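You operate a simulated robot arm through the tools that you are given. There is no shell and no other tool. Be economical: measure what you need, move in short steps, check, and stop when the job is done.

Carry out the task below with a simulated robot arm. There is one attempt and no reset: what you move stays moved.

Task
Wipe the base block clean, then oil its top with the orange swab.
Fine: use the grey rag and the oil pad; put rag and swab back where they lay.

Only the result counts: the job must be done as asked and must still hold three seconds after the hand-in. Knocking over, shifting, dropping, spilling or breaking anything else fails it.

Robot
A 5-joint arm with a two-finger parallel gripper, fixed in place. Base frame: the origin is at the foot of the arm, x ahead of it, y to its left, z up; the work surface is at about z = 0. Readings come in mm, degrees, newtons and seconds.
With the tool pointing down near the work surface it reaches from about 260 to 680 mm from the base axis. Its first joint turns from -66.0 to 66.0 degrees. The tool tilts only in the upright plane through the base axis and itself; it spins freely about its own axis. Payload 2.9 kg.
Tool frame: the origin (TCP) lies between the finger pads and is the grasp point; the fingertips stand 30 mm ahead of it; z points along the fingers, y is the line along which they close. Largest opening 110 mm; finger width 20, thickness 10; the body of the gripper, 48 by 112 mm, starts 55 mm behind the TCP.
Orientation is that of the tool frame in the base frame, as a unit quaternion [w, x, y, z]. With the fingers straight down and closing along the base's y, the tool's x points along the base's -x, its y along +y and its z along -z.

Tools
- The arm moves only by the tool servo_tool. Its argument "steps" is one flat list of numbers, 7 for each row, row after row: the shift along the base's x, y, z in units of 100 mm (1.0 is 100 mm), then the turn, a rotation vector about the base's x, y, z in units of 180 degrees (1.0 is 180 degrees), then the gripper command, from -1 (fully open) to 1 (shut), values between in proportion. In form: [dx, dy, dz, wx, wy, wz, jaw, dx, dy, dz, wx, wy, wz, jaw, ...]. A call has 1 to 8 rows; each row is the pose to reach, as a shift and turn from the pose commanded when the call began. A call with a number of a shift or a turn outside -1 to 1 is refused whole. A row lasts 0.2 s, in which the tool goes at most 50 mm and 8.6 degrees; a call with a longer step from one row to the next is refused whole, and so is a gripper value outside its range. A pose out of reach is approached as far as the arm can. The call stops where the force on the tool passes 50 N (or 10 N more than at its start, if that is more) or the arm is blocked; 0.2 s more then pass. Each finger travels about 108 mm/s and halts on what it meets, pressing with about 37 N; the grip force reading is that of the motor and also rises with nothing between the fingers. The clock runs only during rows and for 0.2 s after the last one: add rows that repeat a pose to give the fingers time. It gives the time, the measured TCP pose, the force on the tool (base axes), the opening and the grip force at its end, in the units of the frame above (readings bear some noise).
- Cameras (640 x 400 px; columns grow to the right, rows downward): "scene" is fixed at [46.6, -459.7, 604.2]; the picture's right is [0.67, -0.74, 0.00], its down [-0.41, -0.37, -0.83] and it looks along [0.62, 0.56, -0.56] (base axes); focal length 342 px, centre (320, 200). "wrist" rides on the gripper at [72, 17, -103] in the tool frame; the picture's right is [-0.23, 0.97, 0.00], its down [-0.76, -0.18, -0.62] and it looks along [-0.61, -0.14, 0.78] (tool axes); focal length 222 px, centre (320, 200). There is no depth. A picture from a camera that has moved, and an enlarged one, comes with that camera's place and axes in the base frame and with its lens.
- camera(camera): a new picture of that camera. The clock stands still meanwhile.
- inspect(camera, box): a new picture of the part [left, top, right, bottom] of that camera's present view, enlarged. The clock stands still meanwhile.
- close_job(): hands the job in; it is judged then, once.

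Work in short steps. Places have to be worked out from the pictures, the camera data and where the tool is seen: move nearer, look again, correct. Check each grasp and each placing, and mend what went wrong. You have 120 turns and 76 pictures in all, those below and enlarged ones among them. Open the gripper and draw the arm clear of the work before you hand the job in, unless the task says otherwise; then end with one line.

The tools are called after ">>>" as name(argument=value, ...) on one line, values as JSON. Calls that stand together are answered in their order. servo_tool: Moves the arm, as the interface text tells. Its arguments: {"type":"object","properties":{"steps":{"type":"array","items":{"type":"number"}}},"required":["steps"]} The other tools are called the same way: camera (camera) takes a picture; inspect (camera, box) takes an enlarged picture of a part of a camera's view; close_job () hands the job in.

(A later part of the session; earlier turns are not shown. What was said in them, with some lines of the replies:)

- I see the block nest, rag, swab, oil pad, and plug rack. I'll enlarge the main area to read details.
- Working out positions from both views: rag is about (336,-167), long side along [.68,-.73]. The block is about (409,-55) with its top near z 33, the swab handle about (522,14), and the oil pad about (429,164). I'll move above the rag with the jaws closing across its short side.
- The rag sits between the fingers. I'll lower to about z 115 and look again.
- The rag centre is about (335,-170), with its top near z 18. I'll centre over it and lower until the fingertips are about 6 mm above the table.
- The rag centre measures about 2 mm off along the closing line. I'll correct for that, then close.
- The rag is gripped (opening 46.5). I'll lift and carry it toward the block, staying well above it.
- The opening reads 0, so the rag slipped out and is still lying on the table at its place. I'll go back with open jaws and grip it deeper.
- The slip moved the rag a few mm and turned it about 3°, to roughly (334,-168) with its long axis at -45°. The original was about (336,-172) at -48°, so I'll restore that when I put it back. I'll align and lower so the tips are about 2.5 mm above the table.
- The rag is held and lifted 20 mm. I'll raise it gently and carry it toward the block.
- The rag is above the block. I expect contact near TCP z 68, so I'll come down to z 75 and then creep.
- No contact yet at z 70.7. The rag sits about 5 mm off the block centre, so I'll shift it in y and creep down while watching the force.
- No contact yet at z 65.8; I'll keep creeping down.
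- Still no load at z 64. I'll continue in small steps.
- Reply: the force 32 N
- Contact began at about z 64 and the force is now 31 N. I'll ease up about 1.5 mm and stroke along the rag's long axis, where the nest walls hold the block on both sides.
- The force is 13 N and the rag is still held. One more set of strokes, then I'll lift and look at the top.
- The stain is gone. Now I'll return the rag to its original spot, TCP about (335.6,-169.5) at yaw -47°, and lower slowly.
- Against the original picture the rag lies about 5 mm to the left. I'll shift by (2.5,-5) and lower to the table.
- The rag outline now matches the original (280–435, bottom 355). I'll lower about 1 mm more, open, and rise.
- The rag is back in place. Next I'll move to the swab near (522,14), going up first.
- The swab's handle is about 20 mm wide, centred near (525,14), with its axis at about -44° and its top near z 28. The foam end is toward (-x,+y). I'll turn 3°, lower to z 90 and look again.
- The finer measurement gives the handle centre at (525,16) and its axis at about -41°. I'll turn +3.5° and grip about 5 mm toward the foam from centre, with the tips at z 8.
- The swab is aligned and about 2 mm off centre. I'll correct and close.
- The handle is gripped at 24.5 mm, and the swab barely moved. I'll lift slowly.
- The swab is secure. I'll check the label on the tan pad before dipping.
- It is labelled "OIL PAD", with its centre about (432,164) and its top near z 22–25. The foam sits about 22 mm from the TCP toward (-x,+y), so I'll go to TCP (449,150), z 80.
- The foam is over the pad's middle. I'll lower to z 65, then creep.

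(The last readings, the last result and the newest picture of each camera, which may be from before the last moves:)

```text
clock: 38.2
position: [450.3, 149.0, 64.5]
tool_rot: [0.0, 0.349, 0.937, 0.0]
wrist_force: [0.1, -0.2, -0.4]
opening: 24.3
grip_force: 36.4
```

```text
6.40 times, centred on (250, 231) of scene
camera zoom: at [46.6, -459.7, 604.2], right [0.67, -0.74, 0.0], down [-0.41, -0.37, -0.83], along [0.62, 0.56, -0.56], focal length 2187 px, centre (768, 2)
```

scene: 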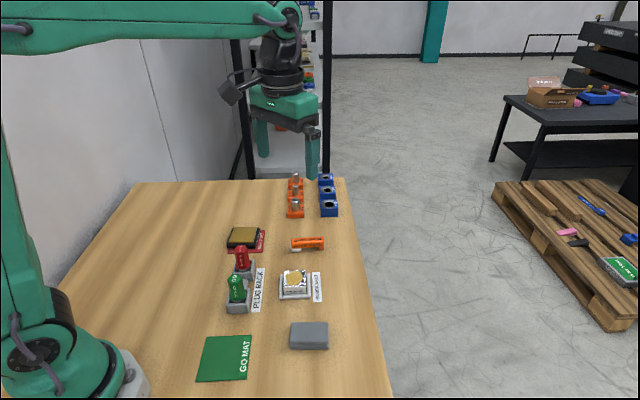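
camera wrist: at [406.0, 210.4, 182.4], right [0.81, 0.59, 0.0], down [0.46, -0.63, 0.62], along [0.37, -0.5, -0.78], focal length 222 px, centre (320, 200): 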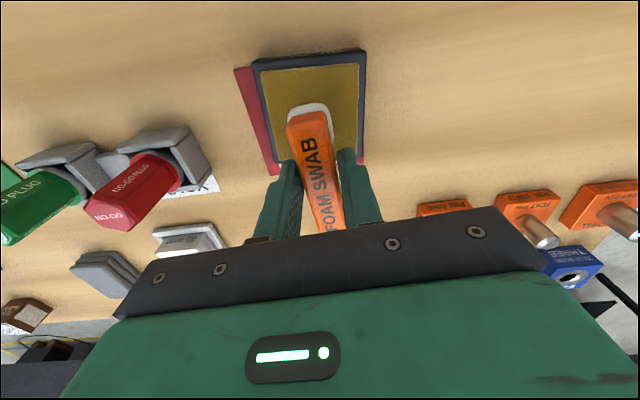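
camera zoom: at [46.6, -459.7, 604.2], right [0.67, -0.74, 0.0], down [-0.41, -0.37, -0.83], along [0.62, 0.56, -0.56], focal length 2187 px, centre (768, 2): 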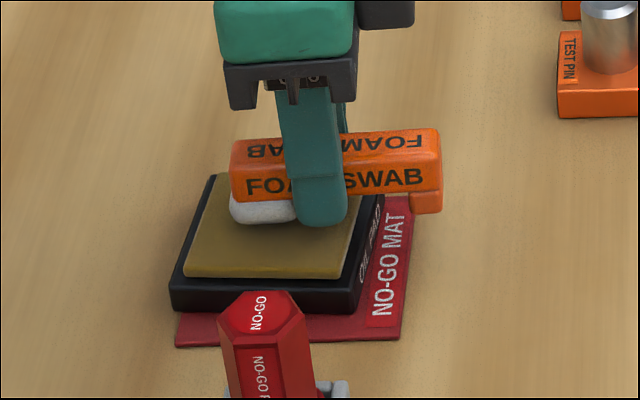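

No load yet at z 64.5; I'll keep creeping down.

>>> servo_tool(steps=[0, 0, -0.01, 0, 0, 0, 1, 0, 0, -0.02, 0, 0, 0, 1])

>>> servo_tool(steps=[0, 0, -0.01, 0, 0, 0, 1, 0, 0, -0.015, 0, 0, 0, 1])

>>> servo_tool(steps=[0, 0, -0.01, 0, 0, 0, 1, 0, 0, -0.01, 0, 0, 0, 1])

```text
clock: 38.8
position: [451.0, 149.2, 61.4]
tool_rot: [0.0, 0.349, 0.937, 0.0]
wrist_force: [-0.3, -0.5, 0.0]
opening: 24.6
grip_force: 36.8
```

```text
clock: 39.4
position: [451.2, 148.2, 60.4]
tool_rot: [-0.001, 0.349, 0.937, 0.0]
wrist_force: [0.1, 1.1, 0.7]
opening: 24.6
grip_force: 36.6
```

```text
clock: 40.0
position: [450.0, 148.1, 59.7]
tool_rot: [0.001, 0.348, 0.938, 0.0]
wrist_force: [-2.0, 1.2, 10.5]
opening: 24.7
grip_force: 36.8
```

Contact at 10 N. I'll hold briefly without dragging, then lift and look at the foam.

>>> servo_tool(steps=[0, 0, 0, 0, 0, 0, 1, 0, 0, 0, 0, 0, 0, 1, 0, 0, 0, 0, 0, 0, 1, 0, 0, 0.03, 0, 0, 0, 1, 0, 0, 0.1, 0, 0, 0, 1, 0, 0, 0.3, 0, 0, 0, 1, 0, 0, 0.6, 0, 0, 0, 1, 0, 0, 0.8, 0, 0, 0, 1])

>>> inspect(camera="scene", box=[200, 180, 300, 242])

>>> inspect(camera="wrist", box=[220, 20, 420, 145])

```text
clock: 41.8
position: [449.9, 148.7, 140.2]
tool_rot: [-0.001, 0.349, 0.937, 0.001]
wrist_force: [-0.7, -0.9, -0.3]
opening: 24.6
grip_force: 36.5
```

```text
6.40 times, centred on (250, 211) of scene
camera zoom: at [46.6, -459.7, 604.2], right [0.67, -0.74, 0.0], down [-0.41, -0.37, -0.83], along [0.62, 0.56, -0.56], focal length 2187 px, centre (768, 130)
```

zoom: 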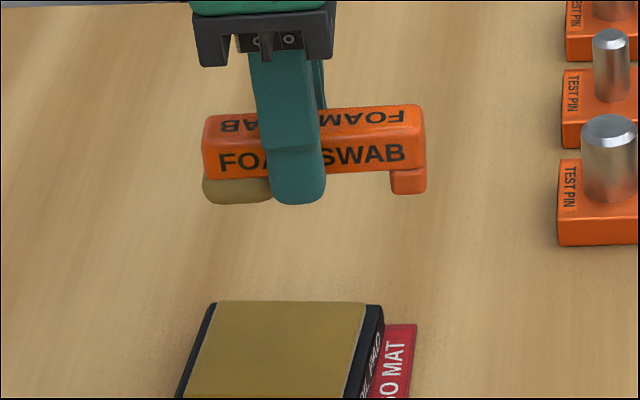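

```text
3.20 times, centred on (320, 82) of wrist
camera zoom: at [405.7, 209.8, 242.2], right [0.81, 0.59, 0.0], down [0.46, -0.63, 0.62], along [0.37, -0.5, -0.78], focal length 711 px, centre (320, 576)
```

zoom: 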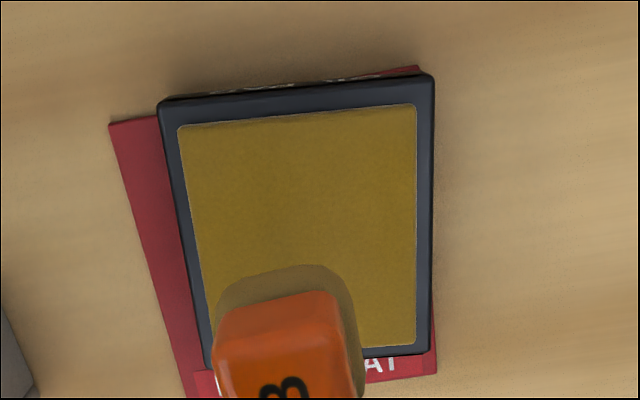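

The foam has taken oil and the pad has not moved. I'll carry it to the block at TCP about (427,-70), which puts the foam on the block centre, staying high.

>>> servo_tool(steps=[0, -0.2, 0.1, 0, 0, 0, 1, 0, -0.5, 0.2, 0, 0, 0, 1, 0, -0.8, 0.2, 0, 0, 0, 1, 0, -1.0, 0.2, 0, 0, 0, 1])

>>> servo_tool(steps=[-0.05, -0.3, 0, 0, 0, 0, 1, -0.1, -0.6, 0, 0, 0, 0, 1, -0.2, -0.9, 0, 0, 0, 0, 1, -0.23, -1.0, -0.1, 0, 0, 0, 1])

>>> servo_tool(steps=[0, -0.19, -0.2, 0, 0, 0, 1, 0, -0.19, -0.5, 0, 0, 0, 1, 0, -0.19, -0.6, 0, 0, 0, 1, 0, -0.19, -0.6, 0, 0, 0, 1])

>>> inspect(camera="scene", box=[250, 230, 350, 292])

>>> camera(camera="wrist")

```text
clock: 42.8
position: [450.6, 48.4, 159.1]
tool_rot: [0.0, 0.349, 0.937, -0.001]
wrist_force: [-0.2, 0.0, -0.3]
opening: 24.5
grip_force: 37.4
```

```text
clock: 43.8
position: [426.8, -51.3, 149.5]
tool_rot: [0.0, 0.348, 0.937, 0.0]
wrist_force: [0.0, -1.2, -0.2]
opening: 24.7
grip_force: 37.0
```

```text
clock: 44.8
position: [427.4, -70.7, 89.5]
tool_rot: [0.0, 0.35, 0.937, 0.0]
wrist_force: [-0.2, -0.3, 0.6]
opening: 24.7
grip_force: 36.7
```

```text
6.40 times, centred on (300, 261) of scene
camera zoom: at [46.6, -459.7, 604.2], right [0.67, -0.74, 0.0], down [-0.41, -0.37, -0.83], along [0.62, 0.56, -0.56], focal length 2187 px, centre (448, -190)
```

zoom: 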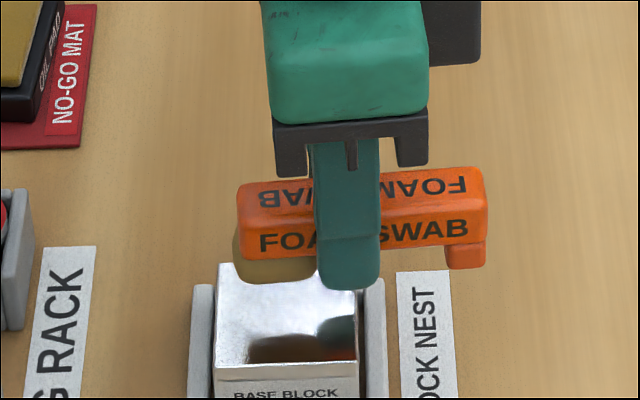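

```text
31 pictures are left
camera wrist: at [383.0, -9.5, 191.5], right [0.81, 0.59, 0.0], down [0.46, -0.63, 0.62], along [0.37, -0.5, -0.78], focal length 222 px, centre (320, 200)
```

wrist: 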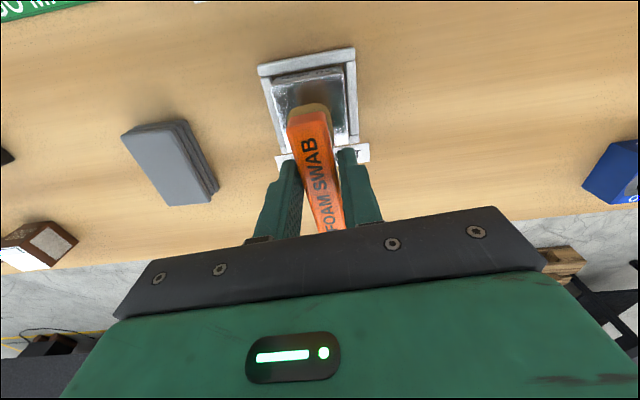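

The foam lines up with the block centre to within about 3 mm, with contact expected near TCP z 68. I'll shift slightly, lower to 72, then creep.

>>> servo_tool(steps=[0.02, -0.02, -0.08, 0, 0, 0, 1, 0.02, -0.02, -0.16, 0, 0, 0, 1, 0.02, -0.02, -0.17, 0, 0, 0, 1])

>>> servo_tool(steps=[0, 0, -0.01, 0, 0, 0, 1, 0, 0, -0.02, 0, 0, 0, 1])

>>> servo_tool(steps=[0, 0, -0.01, 0, 0, 0, 1, 0, 0, -0.015, 0, 0, 0, 1])

>>> inspect(camera="scene", box=[250, 230, 350, 292])

```text
clock: 45.6
position: [430.0, -72.4, 72.9]
tool_rot: [0.0, 0.349, 0.937, -0.001]
wrist_force: [0.7, -0.4, -0.9]
opening: 24.6
grip_force: 37.3
```

```text
clock: 46.2
position: [429.3, -72.1, 70.9]
tool_rot: [0.0, 0.348, 0.937, 0.001]
wrist_force: [0.0, 0.0, 0.6]
opening: 24.4
grip_force: 37.3
```

```text
clock: 46.8
position: [428.2, -71.0, 68.3]
tool_rot: [0.001, 0.349, 0.937, -0.001]
wrist_force: [-0.5, 0.5, 0.4]
opening: 24.6
grip_force: 37.1
```

```text
6.40 times, centred on (300, 261) of scene
camera zoom: at [46.6, -459.7, 604.2], right [0.67, -0.74, 0.0], down [-0.41, -0.37, -0.83], along [0.62, 0.56, -0.56], focal length 2187 px, centre (448, -190)
```

zoom: 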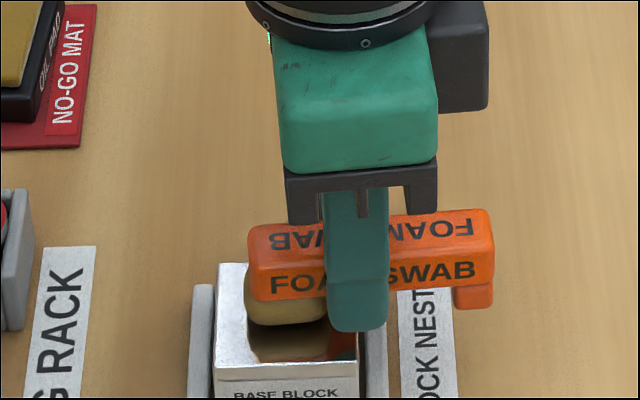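

Nearly touching: the foam meets its reflection. I'll creep on.

>>> servo_tool(steps=[0, 0, -0.01, 0, 0, 0, 1, 0, 0, -0.01, 0, 0, 0, 1])

>>> servo_tool(steps=[0, 0, -0.01, 0, 0, 0, 1, 0, 0, -0.01, 0, 0, 0, 1])

```text
clock: 47.4
position: [429.1, -72.0, 68.7]
tool_rot: [0.0, 0.349, 0.937, -0.001]
wrist_force: [-0.2, 0.5, -0.4]
opening: 24.8
grip_force: 36.8
```

```text
clock: 48.0
position: [429.2, -72.4, 65.9]
tool_rot: [0.0, 0.349, 0.937, 0.0]
wrist_force: [-0.9, -1.4, 4.2]
opening: 24.4
grip_force: 36.9
```

Contact at 4 N. I'll press 0.5 mm more and rub along the walled axis, then lift and look.

>>> servo_tool(steps=[0, 0, -0.005, 0, 0, 0, 1, 0.06, -0.06, -0.005, 0, 0, 0, 1, 0, 0, -0.005, 0, 0, 0, 1, -0.06, 0.06, -0.005, 0, 0, 0, 1, 0, 0, -0.005, 0, 0, 0, 1, 0.06, -0.06, -0.005, 0, 0, 0, 1, -0.06, 0.06, -0.005, 0, 0, 0, 1, 0, 0, -0.005, 0, 0, 0, 1])

>>> servo_tool(steps=[0, 0, 0.05, 0, 0, 0, 1, 0, 0, 0.2, 0, 0, 0, 1, 0.1, 0.1, 0.5, 0, 0, 0, 1, 0.3, 0.3, 0.7, 0, 0, 0, 1, 0.5, 0.5, 0.7, 0, 0, 0, 1, 0.5, 0.5, 0.7, 0, 0, 0, 1])

>>> inspect(camera="scene", box=[230, 210, 350, 285])

>>> camera(camera="wrist")

```text
clock: 49.8
position: [427.8, -72.5, 66.9]
tool_rot: [-0.001, 0.348, 0.937, -0.001]
wrist_force: [-0.7, 0.7, 6.1]
opening: 24.6
grip_force: 36.7
```

```text
clock: 51.2
position: [480.6, -22.3, 137.2]
tool_rot: [0.0, 0.349, 0.937, 0.0]
wrist_force: [-0.5, 0.2, -0.5]
opening: 24.5
grip_force: 37.0
```

```text
5.33 times, centred on (290, 248) of scene
camera zoom: at [46.6, -459.7, 604.2], right [0.67, -0.74, 0.0], down [-0.41, -0.37, -0.83], along [0.62, 0.56, -0.56], focal length 1823 px, centre (480, -53)
```

zoom: 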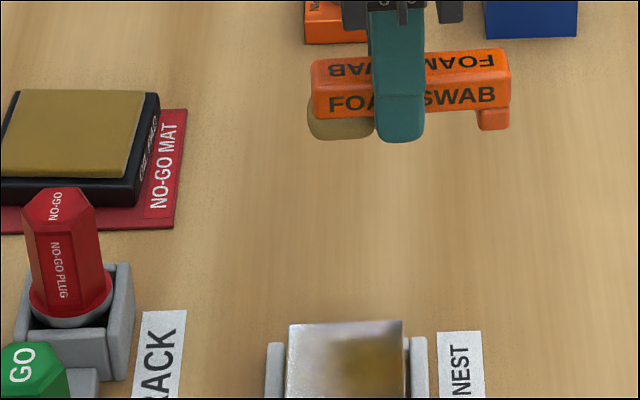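

```text
28 pictures are left
camera wrist: at [435.5, 38.2, 239.4], right [0.81, 0.59, 0.0], down [0.46, -0.63, 0.62], along [0.37, -0.5, -0.78], focal length 222 px, centre (320, 200)
```

wrist: 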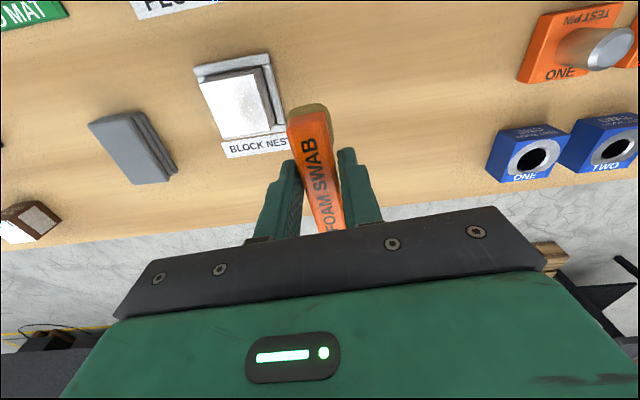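

>>> inspect(camera="scene", box=[270, 260, 330, 298])

>>> inspect(camera="wrist", box=[180, 40, 300, 115])

```text
10.53 times, centred on (300, 279) of scene
camera zoom: at [46.6, -459.7, 604.2], right [0.67, -0.74, 0.0], down [-0.41, -0.37, -0.83], along [0.62, 0.56, -0.56], focal length 3597 px, centre (530, -632)
```

zoom: 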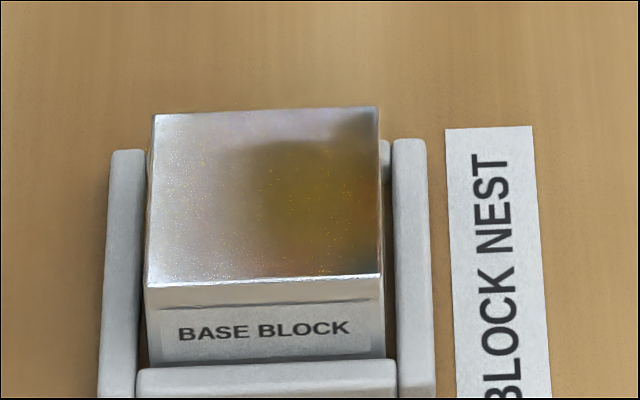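

```text
5.33 times, centred on (240, 78) of wrist
camera zoom: at [435.5, 38.2, 239.4], right [0.81, 0.59, 0.0], down [0.46, -0.63, 0.62], along [0.37, -0.5, -0.78], focal length 1185 px, centre (747, 853)
```

zoom: 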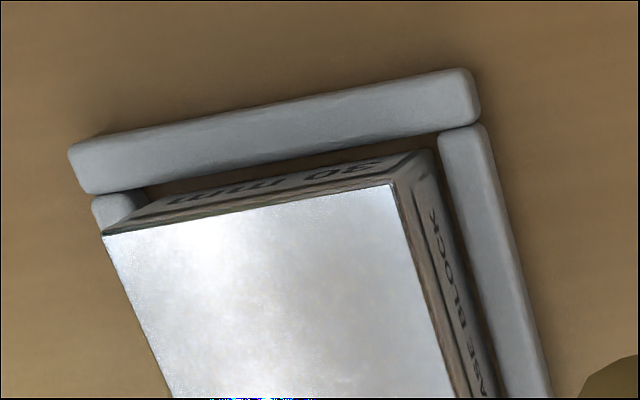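

The dark patch may be the swab's reflection. I'll move aside so I can see the true top.

>>> servo_tool(steps=[0.2, -0.2, 0.2, 0, 0, 0, 1, 0.4, -0.5, 0.2, 0, 0, 0, 1, 0.6, -0.8, 0.2, 0, 0, 0, 1, 0.6, -1.0, 0.2, 0, 0, 0, 1])

>>> inspect(camera="scene", box=[270, 260, 330, 298])

>>> camera(camera="scene")

```text
clock: 52.2
position: [539.0, -122.0, 156.0]
tool_rot: [0.0, 0.348, 0.937, 0.0]
wrist_force: [-0.4, 0.8, -0.2]
opening: 24.6
grip_force: 36.8
```

```text
10.53 times, centred on (300, 279) of scene
camera zoom: at [46.6, -459.7, 604.2], right [0.67, -0.74, 0.0], down [-0.41, -0.37, -0.83], along [0.62, 0.56, -0.56], focal length 3597 px, centre (530, -632)
```

zoom: 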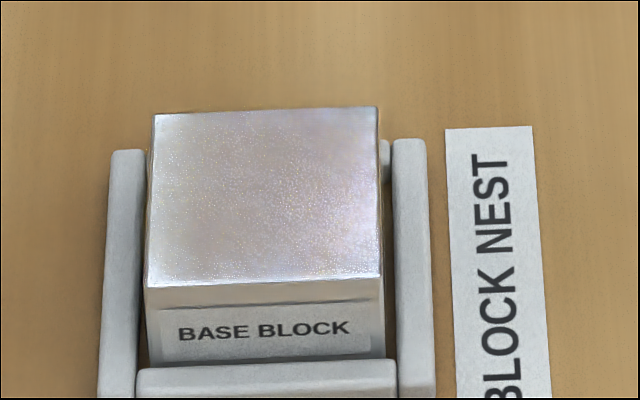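

```text
24 pictures are left
```

scene: 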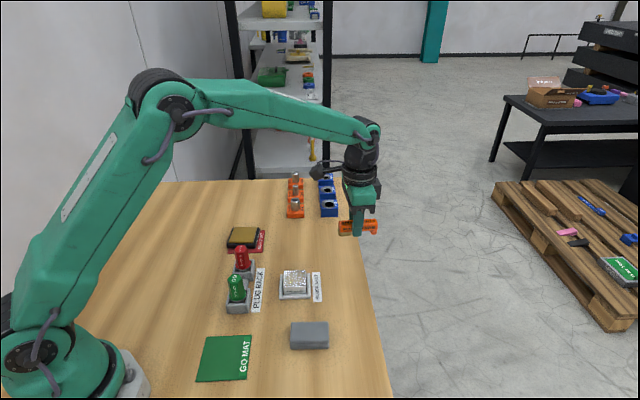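

The top now shows an iridescent oily sheen. To be sure of coverage I'll make a second, wider pass, since the foam is still oiled. I'll retrace exactly to the contact pose.

>>> servo_tool(steps=[-0.3, 0.2, 0, 0, 0, 0, 1, -0.6, 0.4, 0, 0, 0, 0, 1, -0.9, 0.5, 0, 0, 0, 0, 1, -1.0, 0.5, -0.2, 0, 0, 0, 1, -1.0, 0.5, -0.4, 0, 0, 0, 1])

>>> servo_tool(steps=[-0.1, 0, -0.2, 0, 0, 0, 1, -0.1, 0, -0.4, 0, 0, 0, 1, -0.1, 0, -0.47, 0, 0, 0, 1, -0.1, 0, -0.5, 0, 0, 0, 1])

```text
clock: 53.4
position: [441.6, -70.2, 116.8]
tool_rot: [0.0, 0.349, 0.937, 0.0]
wrist_force: [-0.2, 0.3, -0.5]
opening: 24.4
grip_force: 37.2
```

```text
clock: 54.4
position: [430.7, -71.1, 67.0]
tool_rot: [0.001, 0.349, 0.937, 0.001]
wrist_force: [-5.2, -0.1, 19.7]
opening: 24.4
grip_force: 37.1
```

The force is 20 N, a little firm. I'll ease 0.7 mm and sweep a small raster over the top.

>>> servo_tool(steps=[0, 0, 0.007, 0, 0, 0, 1, 0.113, -0.018, 0.007, 0, 0, 0, 1, -0.011, 0.114, 0.007, 0, 0, 0, 1, -0.062, 0.066, 0.007, 0, 0, 0, 1, 0.062, -0.066, 0.007, 0, 0, 0, 1, 0.011, -0.114, 0.007, 0, 0, 0, 1, -0.113, 0.018, 0.007, 0, 0, 0, 1, 0, 0, 0.007, 0, 0, 0, 1])

>>> servo_tool(steps=[0, 0, 0.05, 0, 0, 0, 1, 0, 0, 0.2, 0, 0, 0, 1, 0.2, 0, 0.5, 0, 0, 0, 1, 0.5, 0, 0.7, 0, 0, 0, 1, 0.8, 0, 0.7, 0, 0, 0, 1, 1.0, -0.2, 0.7, 0, 0, 0, 1])

>>> inspect(camera="scene", box=[270, 260, 330, 298])

>>> inspect(camera="scene", box=[300, 180, 400, 242])

```text
clock: 56.2
position: [428.6, -73.3, 66.9]
tool_rot: [-0.002, 0.348, 0.937, 0.0]
wrist_force: [-0.4, 0.6, 3.6]
opening: 24.4
grip_force: 37.2
```

```text
clock: 57.6
position: [528.7, -92.3, 138.1]
tool_rot: [0.0, 0.349, 0.937, 0.0]
wrist_force: [-0.1, -0.1, -0.3]
opening: 24.4
grip_force: 37.2
```

```text
10.53 times, centred on (300, 279) of scene
camera zoom: at [46.6, -459.7, 604.2], right [0.67, -0.74, 0.0], down [-0.41, -0.37, -0.83], along [0.62, 0.56, -0.56], focal length 3597 px, centre (530, -632)
```

zoom: 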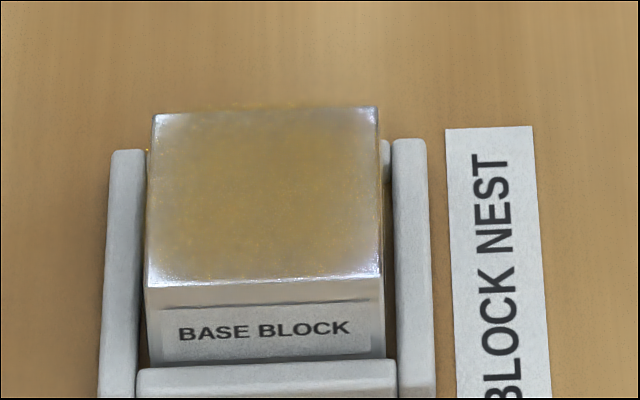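

```text
6.40 times, centred on (350, 211) of scene
camera zoom: at [46.6, -459.7, 604.2], right [0.67, -0.74, 0.0], down [-0.41, -0.37, -0.83], along [0.62, 0.56, -0.56], focal length 2187 px, centre (128, 130)
```

zoom: 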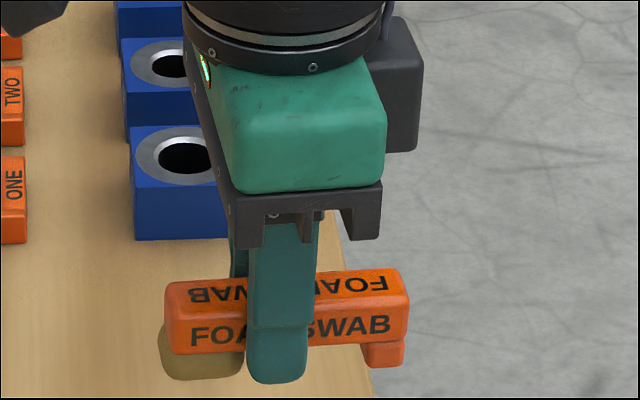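

Now an oil film clearly covers the whole top. I'll return the swab to its spot at TCP about (520.4,18.1), stopping a few mm above the table to compare.

>>> servo_tool(steps=[0, 0.3, 0, 0, 0, 0, 1, -0.04, 0.6, 0, 0, 0, 0, 1, -0.083, 0.9, 0, 0, 0, 0, 1, -0.083, 1.0, 0, 0, 0, 0, 1])

>>> servo_tool(steps=[0, 0.104, -0.2, 0, 0, 0, 1, 0, 0.104, -0.5, 0, 0, 0, 1, 0, 0.104, -0.8, 0, 0, 0, 1, 0, 0.104, -0.95, 0, 0, 0, 1, 0, 0.104, -0.95, 0, 0, 0, 1])

>>> inspect(camera="scene", box=[260, 210, 360, 272])

```text
clock: 58.6
position: [520.0, 5.8, 138.3]
tool_rot: [0.0, 0.35, 0.937, 0.0]
wrist_force: [-0.2, 0.4, -0.4]
opening: 24.4
grip_force: 36.6
```

```text
clock: 59.8
position: [518.3, 18.2, 42.7]
tool_rot: [-0.001, 0.349, 0.937, 0.0]
wrist_force: [-0.6, 0.0, -0.6]
opening: 24.6
grip_force: 36.7
```

```text
6.40 times, centred on (310, 241) of scene
camera zoom: at [46.6, -459.7, 604.2], right [0.67, -0.74, 0.0], down [-0.41, -0.37, -0.83], along [0.62, 0.56, -0.56], focal length 2187 px, centre (384, -62)
```

zoom: 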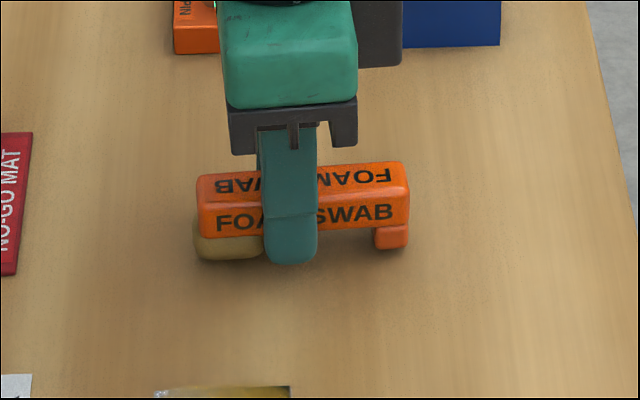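

Very close to the original outline. I'll shift about 1 mm right and set it down.

>>> servo_tool(steps=[0.008, -0.009, 0, 0, 0, 0, 1, 0.008, -0.009, -0.03, 0, 0, 0, 1, 0.008, -0.009, -0.048, 0, 0, 0, 1])

>>> inspect(camera="scene", box=[260, 210, 360, 272])

```text
clock: 60.6
position: [521.1, 18.1, 37.2]
tool_rot: [0.0, 0.348, 0.937, 0.0]
wrist_force: [-0.5, -0.8, 0.7]
opening: 24.5
grip_force: 37.6
```

```text
6.40 times, centred on (310, 241) of scene
camera zoom: at [46.6, -459.7, 604.2], right [0.67, -0.74, 0.0], down [-0.41, -0.37, -0.83], along [0.62, 0.56, -0.56], focal length 2187 px, centre (384, -62)
```

zoom: 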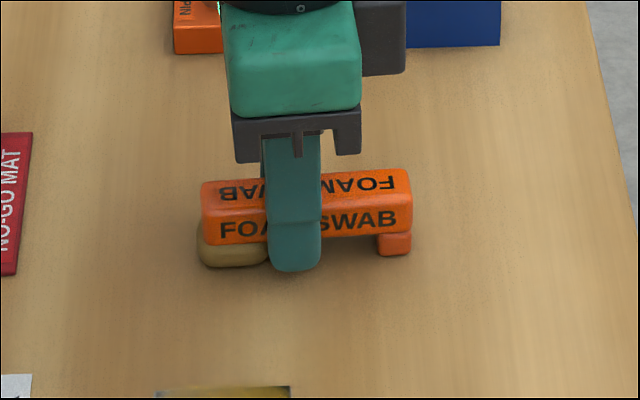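

It matches the original outline. I'll open and rise clear.

>>> servo_tool(steps=[0, 0, -0.004, 0, 0, 0, 1, 0, 0, -0.004, 0, 0, 0, 0.5, 0, 0, -0.004, 0, 0, 0, 0, 0, 0, -0.004, 0, 0, 0, -1, 0, 0, -0.004, 0, 0, 0, -1, 0, 0, 0.3, 0, 0, 0, -1, 0, 0, 0.7, 0, 0, 0, -1, 0, 0, 1.0, 0, 0, 0, -1])

>>> servo_tool(steps=[0, 0, 0.4, 0, 0, 0, -1, 0, 0, 0.8, 0, 0, 0, -1, 0, 0, 1.0, 0, 0, 0, -1, 0, 0, 1.0, 0, 0, 0, -1])

>>> inspect(camera="scene", box=[260, 210, 360, 272])

>>> camera(camera="scene")

>>> inspect(camera="scene", box=[190, 210, 350, 310])

```text
clock: 62.4
position: [522.1, 17.2, 137.2]
tool_rot: [0.0, 0.349, 0.937, -0.001]
wrist_force: [0.6, 0.3, 0.6]
opening: 109.9
grip_force: 0.0
```

```text
clock: 63.4
position: [520.8, 17.4, 238.0]
tool_rot: [0.0, 0.348, 0.937, 0.0]
wrist_force: [-0.2, 0.1, 0.7]
opening: 110.2
grip_force: 0.0
```

```text
6.40 times, centred on (310, 241) of scene
camera zoom: at [46.6, -459.7, 604.2], right [0.67, -0.74, 0.0], down [-0.41, -0.37, -0.83], along [0.62, 0.56, -0.56], focal length 2187 px, centre (384, -62)
```

zoom: 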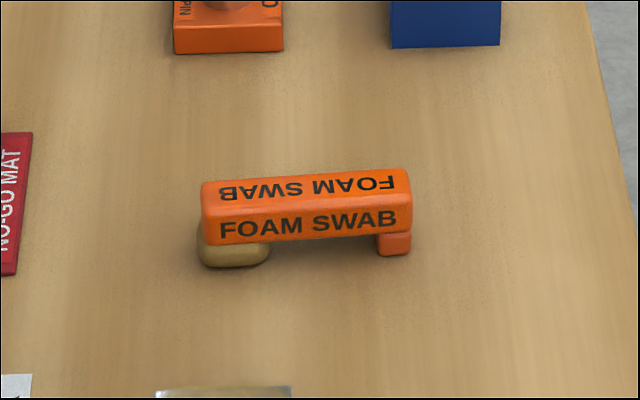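

```text
18 pictures are left
```

scene: 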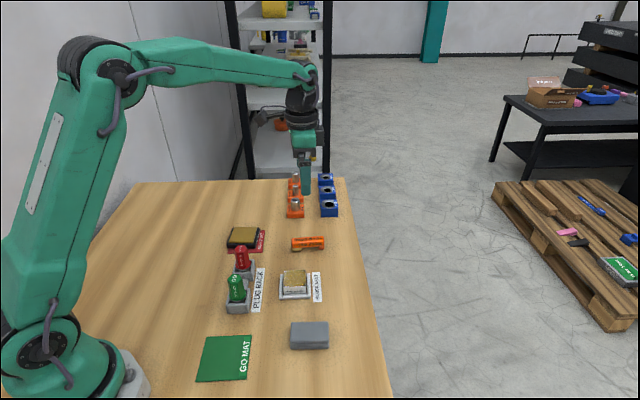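

```text
4.00 times, centred on (270, 260) of scene
camera zoom: at [46.6, -459.7, 604.2], right [0.67, -0.74, 0.0], down [-0.41, -0.37, -0.83], along [0.62, 0.56, -0.56], focal length 1367 px, centre (520, -40)
```

zoom: 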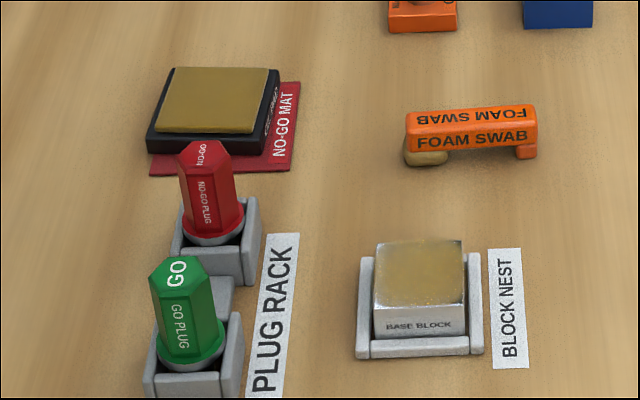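

Everything is in place: the block is oiled in its nest, the rag and swab are back, and nothing else has moved. The arm is clear and the gripper is open, so I'm handing in.

>>> close_job()

```text
The job is handed in.
```

I wiped the base block clean with the grey rag and oiled its top with the orange swab from the oil pad. Both tools are back within about a millimetre of where they lay; the rag slipped once on the first lift, and I put it back on its original spot afterwards.
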